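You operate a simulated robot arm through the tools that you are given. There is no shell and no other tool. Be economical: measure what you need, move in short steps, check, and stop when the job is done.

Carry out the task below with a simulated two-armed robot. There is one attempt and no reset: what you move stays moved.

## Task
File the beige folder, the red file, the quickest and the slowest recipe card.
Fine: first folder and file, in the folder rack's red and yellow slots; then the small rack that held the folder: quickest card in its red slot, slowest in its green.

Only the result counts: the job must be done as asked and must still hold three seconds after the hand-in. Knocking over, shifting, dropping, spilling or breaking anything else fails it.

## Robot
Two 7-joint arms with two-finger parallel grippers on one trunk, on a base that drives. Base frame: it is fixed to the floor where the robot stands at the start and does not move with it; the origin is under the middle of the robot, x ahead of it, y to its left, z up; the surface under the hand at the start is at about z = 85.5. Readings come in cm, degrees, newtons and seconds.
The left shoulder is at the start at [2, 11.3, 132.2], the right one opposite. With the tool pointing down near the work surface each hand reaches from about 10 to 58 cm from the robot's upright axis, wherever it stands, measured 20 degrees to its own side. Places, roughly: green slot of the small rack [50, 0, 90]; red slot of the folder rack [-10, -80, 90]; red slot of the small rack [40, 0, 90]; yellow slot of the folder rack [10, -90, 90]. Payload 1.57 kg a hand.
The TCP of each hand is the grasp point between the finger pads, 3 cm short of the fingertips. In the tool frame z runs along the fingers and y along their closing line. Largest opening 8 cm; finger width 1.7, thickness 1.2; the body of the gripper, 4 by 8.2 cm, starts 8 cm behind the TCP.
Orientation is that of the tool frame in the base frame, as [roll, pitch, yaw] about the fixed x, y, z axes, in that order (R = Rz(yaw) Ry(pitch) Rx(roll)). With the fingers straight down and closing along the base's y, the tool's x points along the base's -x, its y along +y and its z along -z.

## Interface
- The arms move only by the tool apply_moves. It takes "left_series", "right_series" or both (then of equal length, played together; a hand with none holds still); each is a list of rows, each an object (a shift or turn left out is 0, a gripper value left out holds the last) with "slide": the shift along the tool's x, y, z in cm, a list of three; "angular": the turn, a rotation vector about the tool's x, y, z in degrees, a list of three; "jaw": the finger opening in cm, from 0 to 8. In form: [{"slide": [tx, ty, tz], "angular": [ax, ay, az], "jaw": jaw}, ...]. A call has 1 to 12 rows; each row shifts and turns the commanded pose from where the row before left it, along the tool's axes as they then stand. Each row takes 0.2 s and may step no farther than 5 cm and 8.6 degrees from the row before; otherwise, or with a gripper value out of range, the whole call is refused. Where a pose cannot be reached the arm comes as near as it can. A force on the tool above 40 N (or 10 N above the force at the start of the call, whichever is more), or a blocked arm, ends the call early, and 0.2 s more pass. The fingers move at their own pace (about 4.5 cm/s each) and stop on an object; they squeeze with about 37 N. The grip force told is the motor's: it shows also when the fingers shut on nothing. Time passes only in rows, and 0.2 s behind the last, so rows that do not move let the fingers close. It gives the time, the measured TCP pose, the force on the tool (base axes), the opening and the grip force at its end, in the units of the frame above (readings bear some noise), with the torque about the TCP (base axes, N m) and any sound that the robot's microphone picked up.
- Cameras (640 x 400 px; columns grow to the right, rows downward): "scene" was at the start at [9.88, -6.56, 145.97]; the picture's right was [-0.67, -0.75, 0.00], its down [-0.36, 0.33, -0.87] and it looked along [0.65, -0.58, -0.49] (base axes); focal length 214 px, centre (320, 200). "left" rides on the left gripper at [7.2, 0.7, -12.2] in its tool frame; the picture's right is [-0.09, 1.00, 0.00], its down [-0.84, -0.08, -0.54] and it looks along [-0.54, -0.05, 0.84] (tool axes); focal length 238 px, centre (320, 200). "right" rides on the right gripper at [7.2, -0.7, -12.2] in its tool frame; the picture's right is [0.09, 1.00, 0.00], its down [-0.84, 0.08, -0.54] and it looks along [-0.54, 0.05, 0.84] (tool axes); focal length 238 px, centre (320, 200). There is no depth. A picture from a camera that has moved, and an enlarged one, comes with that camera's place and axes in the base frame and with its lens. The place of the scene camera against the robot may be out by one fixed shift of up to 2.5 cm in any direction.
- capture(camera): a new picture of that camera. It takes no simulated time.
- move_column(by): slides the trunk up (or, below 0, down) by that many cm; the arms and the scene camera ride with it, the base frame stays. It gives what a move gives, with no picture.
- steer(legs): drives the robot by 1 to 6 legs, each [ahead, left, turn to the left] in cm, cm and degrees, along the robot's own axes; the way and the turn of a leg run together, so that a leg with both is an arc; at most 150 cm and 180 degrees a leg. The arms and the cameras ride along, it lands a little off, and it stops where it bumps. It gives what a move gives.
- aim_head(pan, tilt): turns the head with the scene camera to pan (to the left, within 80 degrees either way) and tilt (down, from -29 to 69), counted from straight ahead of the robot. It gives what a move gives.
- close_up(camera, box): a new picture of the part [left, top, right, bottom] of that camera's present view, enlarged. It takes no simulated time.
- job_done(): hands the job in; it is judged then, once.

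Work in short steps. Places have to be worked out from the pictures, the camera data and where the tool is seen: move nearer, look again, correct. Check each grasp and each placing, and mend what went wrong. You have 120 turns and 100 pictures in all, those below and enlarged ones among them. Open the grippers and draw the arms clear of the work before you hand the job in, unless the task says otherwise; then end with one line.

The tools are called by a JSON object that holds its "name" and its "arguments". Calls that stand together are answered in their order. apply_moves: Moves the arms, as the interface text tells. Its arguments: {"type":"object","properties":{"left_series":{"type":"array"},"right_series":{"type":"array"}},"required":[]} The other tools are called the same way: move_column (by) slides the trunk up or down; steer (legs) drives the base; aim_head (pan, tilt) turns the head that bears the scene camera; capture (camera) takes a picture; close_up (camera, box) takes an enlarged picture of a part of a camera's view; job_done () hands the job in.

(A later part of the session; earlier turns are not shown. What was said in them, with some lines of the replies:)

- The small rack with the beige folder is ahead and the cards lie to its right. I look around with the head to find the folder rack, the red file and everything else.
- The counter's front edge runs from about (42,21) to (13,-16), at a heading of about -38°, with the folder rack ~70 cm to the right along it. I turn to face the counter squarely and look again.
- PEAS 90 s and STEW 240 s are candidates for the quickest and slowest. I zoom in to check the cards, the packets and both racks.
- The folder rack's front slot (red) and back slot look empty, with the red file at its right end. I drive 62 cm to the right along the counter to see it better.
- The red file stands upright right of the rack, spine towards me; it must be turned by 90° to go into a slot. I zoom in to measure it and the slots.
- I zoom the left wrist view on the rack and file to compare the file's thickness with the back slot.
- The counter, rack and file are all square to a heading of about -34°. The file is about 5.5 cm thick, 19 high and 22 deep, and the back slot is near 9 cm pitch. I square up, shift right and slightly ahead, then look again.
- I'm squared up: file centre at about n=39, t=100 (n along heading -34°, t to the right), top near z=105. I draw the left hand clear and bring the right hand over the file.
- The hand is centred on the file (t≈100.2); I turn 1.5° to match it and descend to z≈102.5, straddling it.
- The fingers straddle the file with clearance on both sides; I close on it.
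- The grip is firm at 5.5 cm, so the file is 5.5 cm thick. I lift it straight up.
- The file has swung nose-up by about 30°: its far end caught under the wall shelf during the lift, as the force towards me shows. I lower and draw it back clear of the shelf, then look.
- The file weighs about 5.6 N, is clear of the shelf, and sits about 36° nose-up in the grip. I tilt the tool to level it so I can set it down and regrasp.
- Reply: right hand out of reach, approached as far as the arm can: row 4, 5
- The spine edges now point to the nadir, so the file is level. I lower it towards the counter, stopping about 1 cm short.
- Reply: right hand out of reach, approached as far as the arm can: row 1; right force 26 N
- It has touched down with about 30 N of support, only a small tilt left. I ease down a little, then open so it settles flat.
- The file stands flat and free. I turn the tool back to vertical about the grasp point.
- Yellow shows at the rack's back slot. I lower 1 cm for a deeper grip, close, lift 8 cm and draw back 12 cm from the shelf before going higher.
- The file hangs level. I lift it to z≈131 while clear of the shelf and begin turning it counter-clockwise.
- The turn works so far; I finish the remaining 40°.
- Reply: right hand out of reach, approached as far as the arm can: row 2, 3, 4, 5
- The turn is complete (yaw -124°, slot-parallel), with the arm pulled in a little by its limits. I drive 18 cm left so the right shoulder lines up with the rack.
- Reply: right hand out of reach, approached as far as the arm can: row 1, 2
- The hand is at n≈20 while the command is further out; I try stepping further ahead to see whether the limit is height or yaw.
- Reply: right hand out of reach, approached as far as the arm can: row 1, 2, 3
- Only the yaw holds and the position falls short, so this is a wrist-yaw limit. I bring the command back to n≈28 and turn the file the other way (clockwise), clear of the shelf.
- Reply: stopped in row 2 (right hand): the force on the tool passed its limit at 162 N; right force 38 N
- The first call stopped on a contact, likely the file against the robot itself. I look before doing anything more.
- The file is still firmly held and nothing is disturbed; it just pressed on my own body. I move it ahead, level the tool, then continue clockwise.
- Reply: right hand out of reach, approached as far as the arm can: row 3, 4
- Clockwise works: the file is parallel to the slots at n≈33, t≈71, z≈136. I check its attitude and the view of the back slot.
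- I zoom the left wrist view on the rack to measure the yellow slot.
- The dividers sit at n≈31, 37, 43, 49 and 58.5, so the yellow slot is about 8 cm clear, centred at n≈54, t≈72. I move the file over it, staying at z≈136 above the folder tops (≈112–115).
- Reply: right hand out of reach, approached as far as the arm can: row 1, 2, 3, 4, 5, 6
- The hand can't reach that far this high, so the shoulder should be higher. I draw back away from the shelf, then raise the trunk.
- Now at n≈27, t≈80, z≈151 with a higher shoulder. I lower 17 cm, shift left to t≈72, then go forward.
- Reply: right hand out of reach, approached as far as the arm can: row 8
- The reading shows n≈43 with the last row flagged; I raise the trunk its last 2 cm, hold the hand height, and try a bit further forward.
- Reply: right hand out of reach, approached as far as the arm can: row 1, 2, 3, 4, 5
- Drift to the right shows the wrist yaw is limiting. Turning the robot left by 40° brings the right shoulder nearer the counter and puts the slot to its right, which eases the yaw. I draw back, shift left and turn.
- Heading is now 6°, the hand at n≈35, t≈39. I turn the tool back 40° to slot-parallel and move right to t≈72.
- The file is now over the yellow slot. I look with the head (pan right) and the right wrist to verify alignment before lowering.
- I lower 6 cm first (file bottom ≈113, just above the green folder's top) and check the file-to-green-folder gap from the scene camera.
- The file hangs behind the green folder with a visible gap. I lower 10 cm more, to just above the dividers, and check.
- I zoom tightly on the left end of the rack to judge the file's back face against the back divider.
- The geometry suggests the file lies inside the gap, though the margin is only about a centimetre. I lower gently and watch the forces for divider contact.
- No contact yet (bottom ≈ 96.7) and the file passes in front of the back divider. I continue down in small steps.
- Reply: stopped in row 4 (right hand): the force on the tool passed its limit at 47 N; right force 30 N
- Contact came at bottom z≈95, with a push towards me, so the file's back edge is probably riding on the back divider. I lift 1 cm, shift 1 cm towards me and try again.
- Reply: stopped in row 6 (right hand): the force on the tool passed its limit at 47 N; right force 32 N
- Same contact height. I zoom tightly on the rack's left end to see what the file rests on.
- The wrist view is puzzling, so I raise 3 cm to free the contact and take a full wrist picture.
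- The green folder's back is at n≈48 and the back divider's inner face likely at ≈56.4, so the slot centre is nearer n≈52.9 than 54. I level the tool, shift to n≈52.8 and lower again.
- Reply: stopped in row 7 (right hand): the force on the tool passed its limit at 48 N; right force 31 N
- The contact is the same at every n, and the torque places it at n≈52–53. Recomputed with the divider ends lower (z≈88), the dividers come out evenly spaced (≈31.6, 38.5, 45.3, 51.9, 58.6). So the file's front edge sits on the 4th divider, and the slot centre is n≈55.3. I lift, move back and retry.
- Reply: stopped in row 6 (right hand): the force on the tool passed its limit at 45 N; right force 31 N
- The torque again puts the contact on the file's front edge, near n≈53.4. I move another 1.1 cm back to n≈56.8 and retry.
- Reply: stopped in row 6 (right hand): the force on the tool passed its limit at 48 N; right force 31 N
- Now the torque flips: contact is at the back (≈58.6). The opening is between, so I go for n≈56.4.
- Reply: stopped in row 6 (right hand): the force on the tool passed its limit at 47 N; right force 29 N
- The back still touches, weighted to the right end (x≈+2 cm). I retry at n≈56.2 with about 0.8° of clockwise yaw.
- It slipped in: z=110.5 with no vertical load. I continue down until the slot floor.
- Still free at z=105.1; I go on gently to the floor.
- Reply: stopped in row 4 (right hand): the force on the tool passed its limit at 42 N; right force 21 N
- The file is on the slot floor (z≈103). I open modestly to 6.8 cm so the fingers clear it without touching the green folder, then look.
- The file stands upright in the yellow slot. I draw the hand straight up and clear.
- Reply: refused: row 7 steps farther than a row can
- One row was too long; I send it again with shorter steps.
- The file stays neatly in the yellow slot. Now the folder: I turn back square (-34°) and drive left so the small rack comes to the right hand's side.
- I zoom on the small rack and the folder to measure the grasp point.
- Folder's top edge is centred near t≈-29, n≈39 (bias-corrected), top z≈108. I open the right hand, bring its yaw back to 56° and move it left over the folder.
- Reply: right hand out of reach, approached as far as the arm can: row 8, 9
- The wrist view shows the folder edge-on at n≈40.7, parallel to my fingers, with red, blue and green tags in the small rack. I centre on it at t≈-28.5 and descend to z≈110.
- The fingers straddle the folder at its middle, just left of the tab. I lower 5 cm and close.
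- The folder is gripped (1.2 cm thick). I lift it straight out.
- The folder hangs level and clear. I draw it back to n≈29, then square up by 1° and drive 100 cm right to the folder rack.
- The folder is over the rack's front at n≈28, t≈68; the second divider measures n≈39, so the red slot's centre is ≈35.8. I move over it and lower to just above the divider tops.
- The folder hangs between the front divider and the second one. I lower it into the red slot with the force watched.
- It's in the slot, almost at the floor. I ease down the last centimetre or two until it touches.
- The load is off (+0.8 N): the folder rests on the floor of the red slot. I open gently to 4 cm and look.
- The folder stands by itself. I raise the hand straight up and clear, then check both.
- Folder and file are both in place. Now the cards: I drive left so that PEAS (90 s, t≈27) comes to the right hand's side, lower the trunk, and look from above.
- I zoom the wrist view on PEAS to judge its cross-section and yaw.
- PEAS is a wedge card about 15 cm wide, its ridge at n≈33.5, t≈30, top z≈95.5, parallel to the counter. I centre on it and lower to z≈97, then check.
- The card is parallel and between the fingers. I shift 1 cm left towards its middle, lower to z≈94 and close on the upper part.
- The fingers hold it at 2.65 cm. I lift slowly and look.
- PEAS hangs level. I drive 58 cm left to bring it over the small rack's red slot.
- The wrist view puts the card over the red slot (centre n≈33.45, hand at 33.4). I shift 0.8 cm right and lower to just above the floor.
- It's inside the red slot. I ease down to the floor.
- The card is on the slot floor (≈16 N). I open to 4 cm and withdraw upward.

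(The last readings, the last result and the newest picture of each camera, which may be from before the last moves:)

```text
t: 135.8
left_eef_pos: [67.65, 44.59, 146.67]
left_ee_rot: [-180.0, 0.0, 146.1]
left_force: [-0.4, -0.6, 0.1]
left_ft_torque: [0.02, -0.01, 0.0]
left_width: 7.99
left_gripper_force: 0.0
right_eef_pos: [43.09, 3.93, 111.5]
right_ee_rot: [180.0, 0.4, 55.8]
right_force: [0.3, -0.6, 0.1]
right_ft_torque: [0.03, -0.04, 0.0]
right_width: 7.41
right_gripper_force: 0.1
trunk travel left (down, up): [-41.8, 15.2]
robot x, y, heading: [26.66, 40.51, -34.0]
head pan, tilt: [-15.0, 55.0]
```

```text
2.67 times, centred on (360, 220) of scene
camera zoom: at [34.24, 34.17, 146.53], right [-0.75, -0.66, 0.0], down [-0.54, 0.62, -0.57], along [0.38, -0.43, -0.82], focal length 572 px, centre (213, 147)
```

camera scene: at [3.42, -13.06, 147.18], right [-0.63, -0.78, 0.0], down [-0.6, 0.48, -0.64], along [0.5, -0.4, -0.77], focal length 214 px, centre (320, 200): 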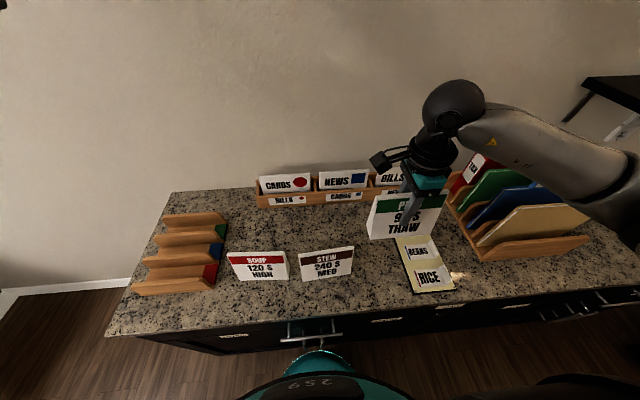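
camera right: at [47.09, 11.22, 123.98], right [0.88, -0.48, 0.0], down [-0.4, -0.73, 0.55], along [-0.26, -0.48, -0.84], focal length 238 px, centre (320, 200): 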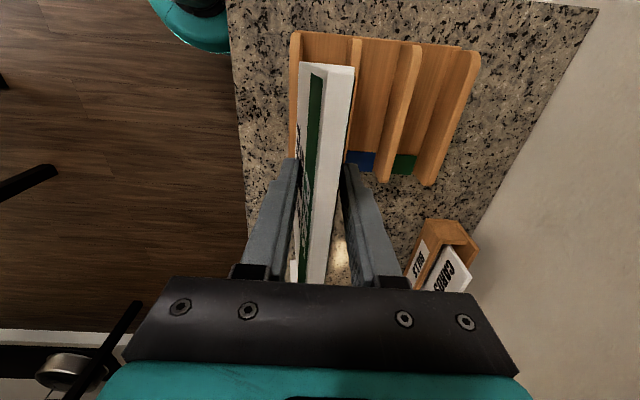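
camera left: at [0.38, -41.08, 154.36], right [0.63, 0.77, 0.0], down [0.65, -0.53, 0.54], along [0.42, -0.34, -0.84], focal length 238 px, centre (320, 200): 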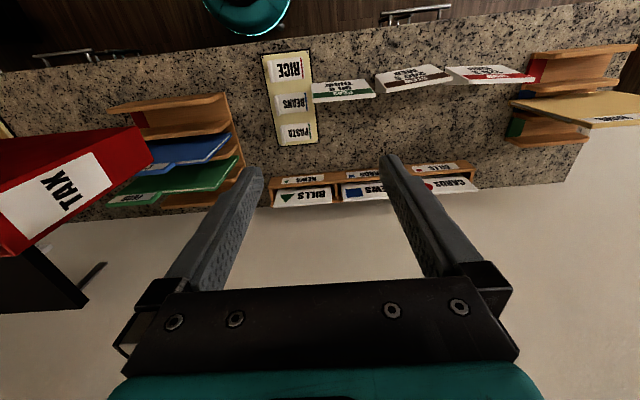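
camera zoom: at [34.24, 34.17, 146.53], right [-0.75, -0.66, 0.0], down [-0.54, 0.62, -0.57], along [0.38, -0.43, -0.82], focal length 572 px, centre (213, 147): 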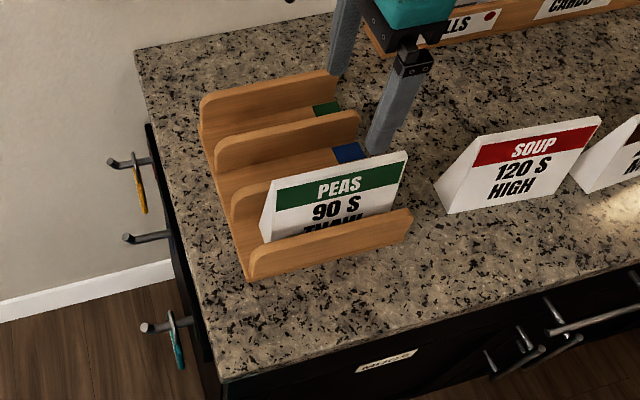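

PEAS stands in the red slot. STEW is near n≈32.5, t≈12, turned about 4° counter-clockwise; I drive 39.5 cm right and look from the wrist.

{"name": "steer", "arguments": {"legs": [[0, -39.5, 0]]}}

{"name": "close_up", "arguments": {"camera": "right", "box": [220, 20, 420, 280]}}

```text
t: 138.3
left_eef_pos: [45.33, 11.62, 146.64]
left_ee_rot: [-180.0, 0.0, 146.0]
left_force: [-0.8, 0.3, 0.0]
left_ft_torque: [0.02, -0.02, -0.02]
left_width: 7.99
left_gripper_force: 0.1
right_eef_pos: [20.95, -28.83, 111.54]
right_ee_rot: [179.8, 0.3, 55.9]
right_force: [-0.3, -0.3, -1.1]
right_ft_torque: [0.03, -0.04, -0.02]
right_width: 8.0
right_gripper_force: 0.1
trunk travel left (down, up): [-41.8, 15.2]
robot x, y, heading: [4.39, 8.01, -33.9]
head pan, tilt: [-15.0, 55.0]
```

```text
1.54 times, centred on (320, 150) of right
camera zoom: at [24.35, -22.62, 123.55], right [0.88, -0.48, 0.0], down [-0.4, -0.73, 0.55], along [-0.26, -0.48, -0.84], focal length 367 px, centre (320, 277)
```

zoom: 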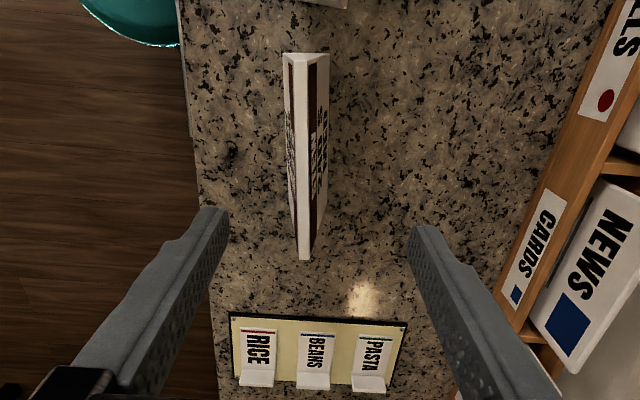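

STEW's ridge centre is at n≈32.35, t≈13.8, turned 5° counter-clockwise. I align to it and descend to z≈97 for a check.

{"name": "apply_moves", "arguments": {"right_series": [{"slide": [-1.4, -1.1, 0]}, {"angular": [0, 0, -5]}, {"slide": [0, 0, 4]}, {"slide": [0, 0, 4]}, {"slide": [0, 0, 4]}, {"slide": [0, 0, 2.5]}, {}]}}

{"name": "close_up", "arguments": {"camera": "right", "box": [180, 0, 460, 300]}}

```text
t: 139.9
left_eef_pos: [45.54, 11.63, 146.6]
left_ee_rot: [179.9, -0.1, 146.1]
left_force: [0.3, 0.5, 0.0]
left_ft_torque: [-0.01, 0.01, 0.02]
left_width: 8.01
left_gripper_force: 0.0
right_eef_pos: [19.0, -29.51, 96.85]
right_ee_rot: [179.8, 0.3, 60.9]
right_force: [0.1, -0.2, -0.6]
right_ft_torque: [0.01, -0.01, 0.01]
right_width: 8.02
right_gripper_force: 0.1
trunk travel left (down, up): [-41.8, 15.2]
robot x, y, heading: [4.22, 7.84, -34.0]
head pan, tilt: [-15.0, 55.0]
```

```text
1.33 times, centred on (320, 150) of right
camera zoom: at [22.12, -22.94, 109.01], right [0.92, -0.4, 0.0], down [-0.34, -0.77, 0.55], along [-0.22, -0.5, -0.84], focal length 318 px, centre (320, 267)
```

zoom: 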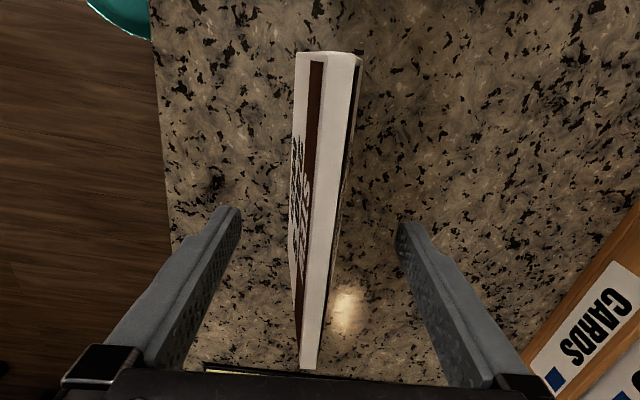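

Aligned just as PEAS was. I lower 3 cm, close and lift.

{"name": "apply_moves", "arguments": {"right_series": [{"slide": [0, 0, 1.5]}, {"slide": [0, 0, 1.5]}, {"jaw": 0.5}, {"jaw": 0.5}, {"jaw": 0.5}, {"jaw": 0.5}, {"jaw": 0.5}, {"jaw": 0.5}, {"slide": [0, 0, -1]}, {"slide": [0, 0, -2]}, {"slide": [0, 0, -4]}]}}

{"name": "apply_moves", "arguments": {"right_series": [{"slide": [0, 0, -4]}, {"slide": [0, 0, -4]}, {"slide": [0, 0, -3]}, {"angular": [0, 0, 5]}, {}]}}

{"name": "capture", "arguments": {"camera": "scene"}}

```text
t: 142.3
left_eef_pos: [45.48, 11.63, 146.7]
left_ee_rot: [-180.0, 0.1, 146.1]
left_force: [-0.5, 0.4, -0.3]
left_ft_torque: [-0.01, 0.0, -0.01]
left_width: 8.01
left_gripper_force: 0.1
right_eef_pos: [19.15, -29.43, 100.93]
right_ee_rot: [179.9, 0.3, 60.9]
right_force: [1.0, 0.9, 0.0]
right_ft_torque: [-0.02, 0.01, 0.02]
right_width: 2.55
right_gripper_force: 36.7
trunk travel left (down, up): [-41.8, 15.2]
robot x, y, heading: [4.06, 7.51, -34.0]
head pan, tilt: [-15.0, 55.0]
```

```text
t: 143.5
left_eef_pos: [45.57, 11.71, 146.57]
left_ee_rot: [180.0, -0.1, 146.0]
left_force: [0.3, -0.3, 0.8]
left_ft_torque: [-0.03, 0.02, -0.01]
left_width: 8.01
left_gripper_force: 0.0
right_eef_pos: [19.1, -29.46, 112.03]
right_ee_rot: [179.7, 0.5, 55.8]
right_force: [-0.3, -0.3, -0.4]
right_ft_torque: [-0.01, 0.02, 0.01]
right_width: 2.53
right_gripper_force: 36.9
trunk travel left (down, up): [-41.8, 15.2]
robot x, y, heading: [4.52, 7.68, -34.0]
head pan, tilt: [-15.0, 55.0]
```

```text
10 pictures are left
camera scene: at [12.03, 1.21, 146.53], right [-0.75, -0.66, 0.0], down [-0.54, 0.62, -0.57], along [0.38, -0.43, -0.82], focal length 214 px, centre (320, 200)
```

scene: 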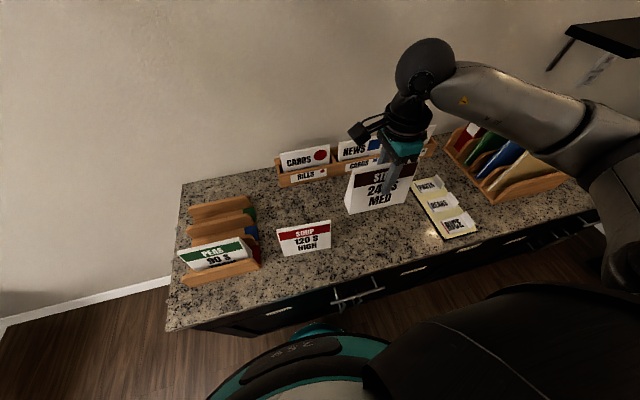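

STEW is held level. I drive 41.3 cm left and then move forward over the green slot (n≈47.3).

{"name": "steer", "arguments": {"legs": [[0, 41.3, 0]]}}

{"name": "apply_moves", "arguments": {"right_series": [{"slide": [0, 4, 0]}, {"slide": [0, 4, 0]}, {"slide": [0, 4, 0]}, {"slide": [0, 3, 0]}, {}]}}

{"name": "capture", "arguments": {"camera": "right"}}

```text
t: 146.1
left_eef_pos: [68.51, 46.05, 146.61]
left_ee_rot: [-180.0, -0.1, 146.1]
left_force: [0.0, -0.5, 0.3]
left_ft_torque: [-0.03, 0.04, -0.02]
left_width: 8.01
left_gripper_force: 0.1
right_eef_pos: [42.28, 4.91, 112.09]
right_ee_rot: [179.8, 0.3, 55.8]
right_force: [-0.3, 0.5, 0.5]
right_ft_torque: [-0.03, -0.01, 0.05]
right_width: 2.54
right_gripper_force: 36.7
trunk travel left (down, up): [-41.8, 15.2]
robot x, y, heading: [27.48, 41.99, -34.1]
head pan, tilt: [-15.0, 55.0]
```

```text
t: 147.2
left_eef_pos: [68.59, 45.88, 146.66]
left_ee_rot: [-180.0, 0.1, 146.0]
left_force: [0.2, -0.3, -0.5]
left_ft_torque: [0.0, 0.0, -0.04]
left_width: 8.0
left_gripper_force: 0.0
right_eef_pos: [54.65, -3.38, 111.97]
right_ee_rot: [179.8, 0.3, 56.0]
right_force: [-0.2, 0.4, -0.3]
right_ft_torque: [0.02, 0.02, 0.02]
right_width: 2.53
right_gripper_force: 36.4
trunk travel left (down, up): [-41.8, 15.2]
robot x, y, heading: [27.35, 41.74, -34.0]
head pan, tilt: [-15.0, 55.0]
```

```text
9 pictures are left
camera right: at [58.18, 2.81, 124.08], right [0.88, -0.48, 0.0], down [-0.4, -0.73, 0.55], along [-0.26, -0.48, -0.84], focal length 238 px, centre (320, 200)
```

right: 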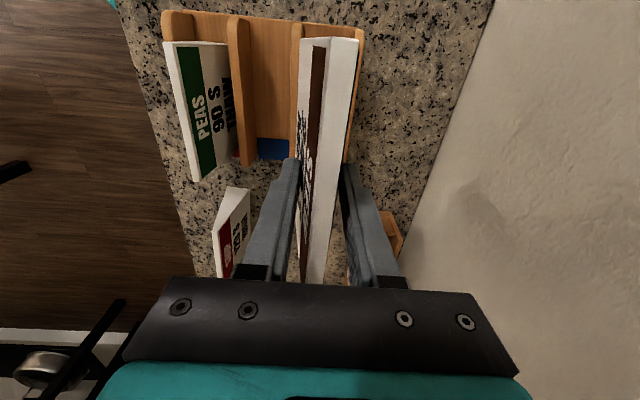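

The green slot's centre reads n≈47.65; I nudge 0.4 cm forward and lower the card in.

{"name": "apply_moves", "arguments": {"right_series": [{"slide": [0, 0.4, 2]}, {"slide": [0, 0, 4]}, {"slide": [0, 0, 3]}, {"slide": [0, 0, 2]}, {"slide": [0, 0, 1.5]}, {"slide": [0, 0, 1.5]}, {"slide": [0, 0, 1]}, {"slide": [0, 0, 0.7]}, {}]}}

{"name": "apply_moves", "arguments": {"right_series": [{"slide": [0, 0, 0.5]}, {"slide": [0, 0, 0.4]}, {"slide": [0, 0, 0.4]}, {}]}}

{"name": "close_up", "arguments": {"camera": "scene", "box": [240, 150, 420, 270]}}

```text
t: 149.2
left_eef_pos: [68.54, 45.93, 146.53]
left_ee_rot: [179.9, 0.1, 146.0]
left_force: [0.1, 0.7, 0.4]
left_ft_torque: [0.0, -0.01, 0.02]
left_width: 8.0
left_gripper_force: 0.0
right_eef_pos: [54.98, -3.89, 96.3]
right_ee_rot: [179.9, 0.2, 56.0]
right_force: [0.4, 0.2, 0.3]
right_ft_torque: [-0.01, 0.01, 0.02]
right_width: 2.54
right_gripper_force: 36.6
trunk travel left (down, up): [-41.8, 15.2]
robot x, y, heading: [27.42, 41.82, -34.1]
head pan, tilt: [-15.0, 55.0]
```

```text
t: 150.2
left_eef_pos: [68.42, 45.92, 146.62]
left_ee_rot: [179.9, 0.1, 145.9]
left_force: [-0.7, 0.8, -0.4]
left_ft_torque: [-0.01, 0.01, 0.0]
left_width: 8.02
left_gripper_force: 0.1
right_eef_pos: [55.02, -3.96, 95.08]
right_ee_rot: [179.6, 0.2, 55.9]
right_force: [-2.4, -0.6, 10.9]
right_ft_torque: [-0.04, 0.12, 0.01]
right_width: 2.51
right_gripper_force: 36.7
trunk travel left (down, up): [-41.8, 15.2]
robot x, y, heading: [27.09, 41.92, -34.2]
head pan, tilt: [-15.0, 55.0]
```

```text
3.33 times, centred on (330, 210) of scene
camera zoom: at [35.03, 35.53, 146.55], right [-0.75, -0.66, 0.0], down [-0.54, 0.62, -0.57], along [0.38, -0.43, -0.82], focal length 715 px, centre (287, 167)
```

zoom: 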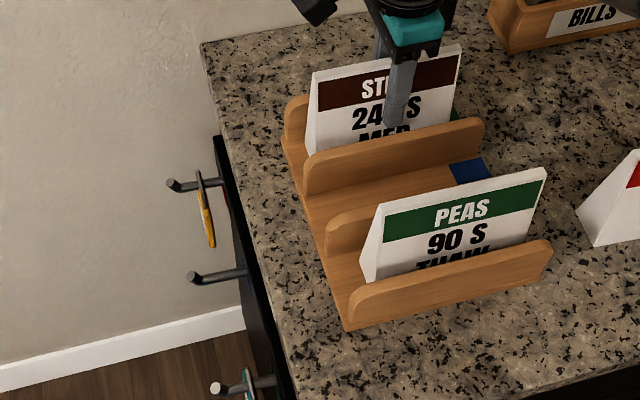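

STEW is on the floor of the green slot. I open, withdraw upward, then back towards the robot.

{"name": "apply_moves", "arguments": {"right_series": [{"jaw": 3.2}, {"jaw": 4}, {"jaw": 4}, {"slide": [0, 0, -1.5]}, {"slide": [0, 0, -3]}, {"slide": [0, 0, -4]}, {"slide": [0, 0, -4]}, {"slide": [0, 0, -4]}, {"slide": [-3, -3, -2]}, {"slide": [-3, -3, 0]}, {"slide": [-3, -3, 0]}, {"slide": [-3, -3, 0]}]}}

{"name": "capture", "arguments": {"camera": "scene"}}

{"name": "close_up", "arguments": {"camera": "scene", "box": [240, 130, 440, 280]}}

```text
t: 152.8
left_eef_pos: [68.41, 45.92, 146.61]
left_ee_rot: [-180.0, 0.1, 145.9]
left_force: [-0.1, -0.6, 0.6]
left_ft_torque: [-0.01, -0.03, 0.01]
left_width: 8.02
left_gripper_force: 0.1
right_eef_pos: [38.2, -6.96, 113.46]
right_ee_rot: [179.8, 0.3, 56.0]
right_force: [-1.3, 0.3, -0.5]
right_ft_torque: [-0.03, 0.0, 0.01]
right_width: 4.0
right_gripper_force: 0.0
trunk travel left (down, up): [-41.8, 15.2]
robot x, y, heading: [27.24, 41.78, -33.9]
head pan, tilt: [-15.0, 55.0]
```

```text
7 pictures are left
camera scene: at [35.0, 35.46, 146.54], right [-0.75, -0.66, 0.0], down [-0.54, 0.62, -0.57], along [0.38, -0.43, -0.82], focal length 214 px, centre (320, 200)
```

scene: 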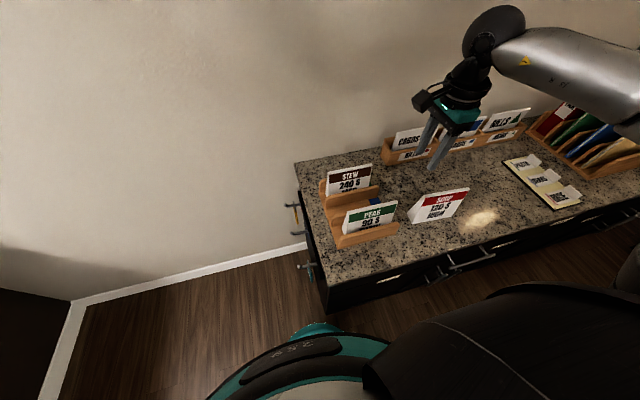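

```text
2.67 times, centred on (340, 205) of scene
camera zoom: at [35.0, 35.46, 146.54], right [-0.75, -0.66, 0.0], down [-0.54, 0.62, -0.57], along [0.38, -0.43, -0.82], focal length 572 px, centre (267, 187)
```

zoom: 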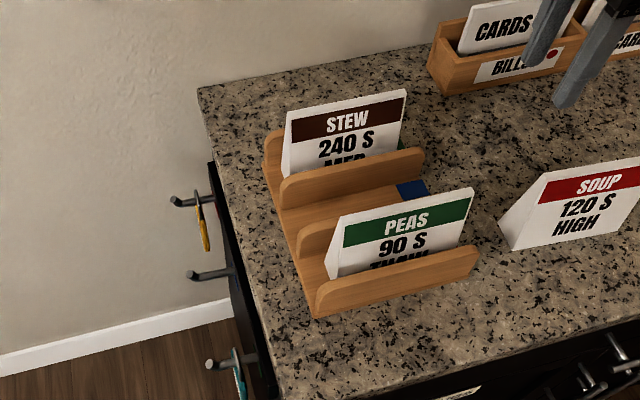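

Both cards stand in their slots. I raise the right hand well clear, open it, and take a last look at the folder rack.

{"name": "apply_moves", "arguments": {"right_series": [{"slide": [0, 0, -4], "jaw": 8}, {"slide": [0, 0, -4]}, {"slide": [0, 0, -4]}, {"slide": [0, 0, -4]}, {}]}}

{"name": "aim_head", "arguments": {"pan": -45, "tilt": 40}}

{"name": "capture", "arguments": {"camera": "scene"}}

{"name": "capture", "arguments": {"camera": "right"}}

```text
t: 154.1
left_eef_pos: [68.63, 45.84, 146.53]
left_ee_rot: [179.9, 0.0, 146.0]
left_force: [0.2, -1.0, 0.0]
left_ft_torque: [0.02, -0.02, 0.01]
left_width: 7.98
left_gripper_force: 0.0
right_eef_pos: [38.39, -7.09, 129.5]
right_ee_rot: [179.9, 0.3, 56.0]
right_force: [-0.1, -0.5, 0.2]
right_ft_torque: [0.0, 0.02, -0.03]
right_width: 8.02
right_gripper_force: 0.1
trunk travel left (down, up): [-41.8, 15.2]
robot x, y, heading: [27.28, 41.64, -34.0]
head pan, tilt: [-15.0, 55.0]
```

```text
t: 155.0
left_eef_pos: [68.53, 45.88, 146.65]
left_ee_rot: [180.0, 0.1, 145.9]
left_force: [0.9, -0.1, 0.3]
left_ft_torque: [-0.02, -0.01, 0.01]
left_width: 8.0
left_gripper_force: 0.1
right_eef_pos: [38.5, -7.01, 129.65]
right_ee_rot: [179.8, 0.3, 56.0]
right_force: [0.5, -0.2, -0.4]
right_ft_torque: [0.03, -0.01, 0.02]
right_width: 8.01
right_gripper_force: 0.0
trunk travel left (down, up): [-41.8, 15.2]
robot x, y, heading: [27.43, 41.82, -34.0]
head pan, tilt: [-45.0, 40.0]
```

```text
5 pictures are left
camera scene: at [32.01, 32.54, 148.6], right [-0.98, -0.19, 0.0], down [-0.12, 0.63, -0.77], along [0.15, -0.75, -0.64], focal length 214 px, centre (320, 200)
```

scene: 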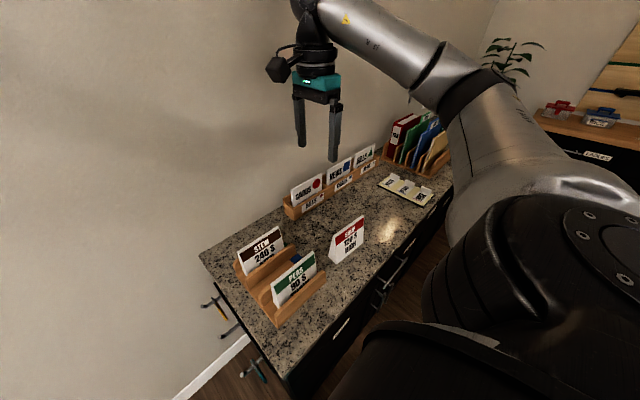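

```text
4 pictures are left
camera right: at [41.97, -0.63, 141.65], right [0.88, -0.48, 0.0], down [-0.4, -0.73, 0.55], along [-0.26, -0.48, -0.84], focal length 238 px, centre (320, 200)
```

right: 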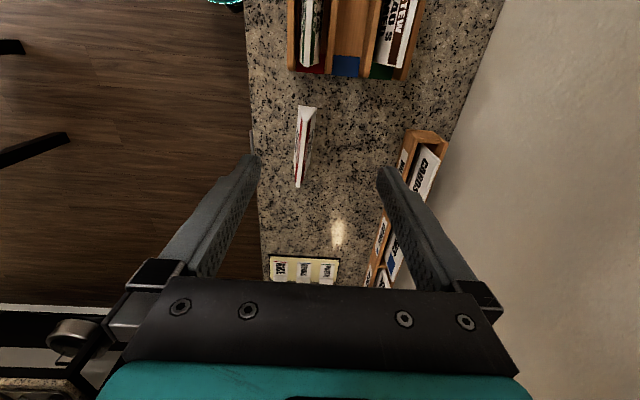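

Everything is in place, both grippers are open and the arms are clear, so I hand in.

{"name": "job_done", "arguments": {}}

```text
The job is handed in.
```

The beige folder is in the folder rack's red slot and the red file in its yellow slot. In the small rack, PEAS (90 s, the quickest) is in the red slot and STEW (240 s, the slowest) is in the green slot.
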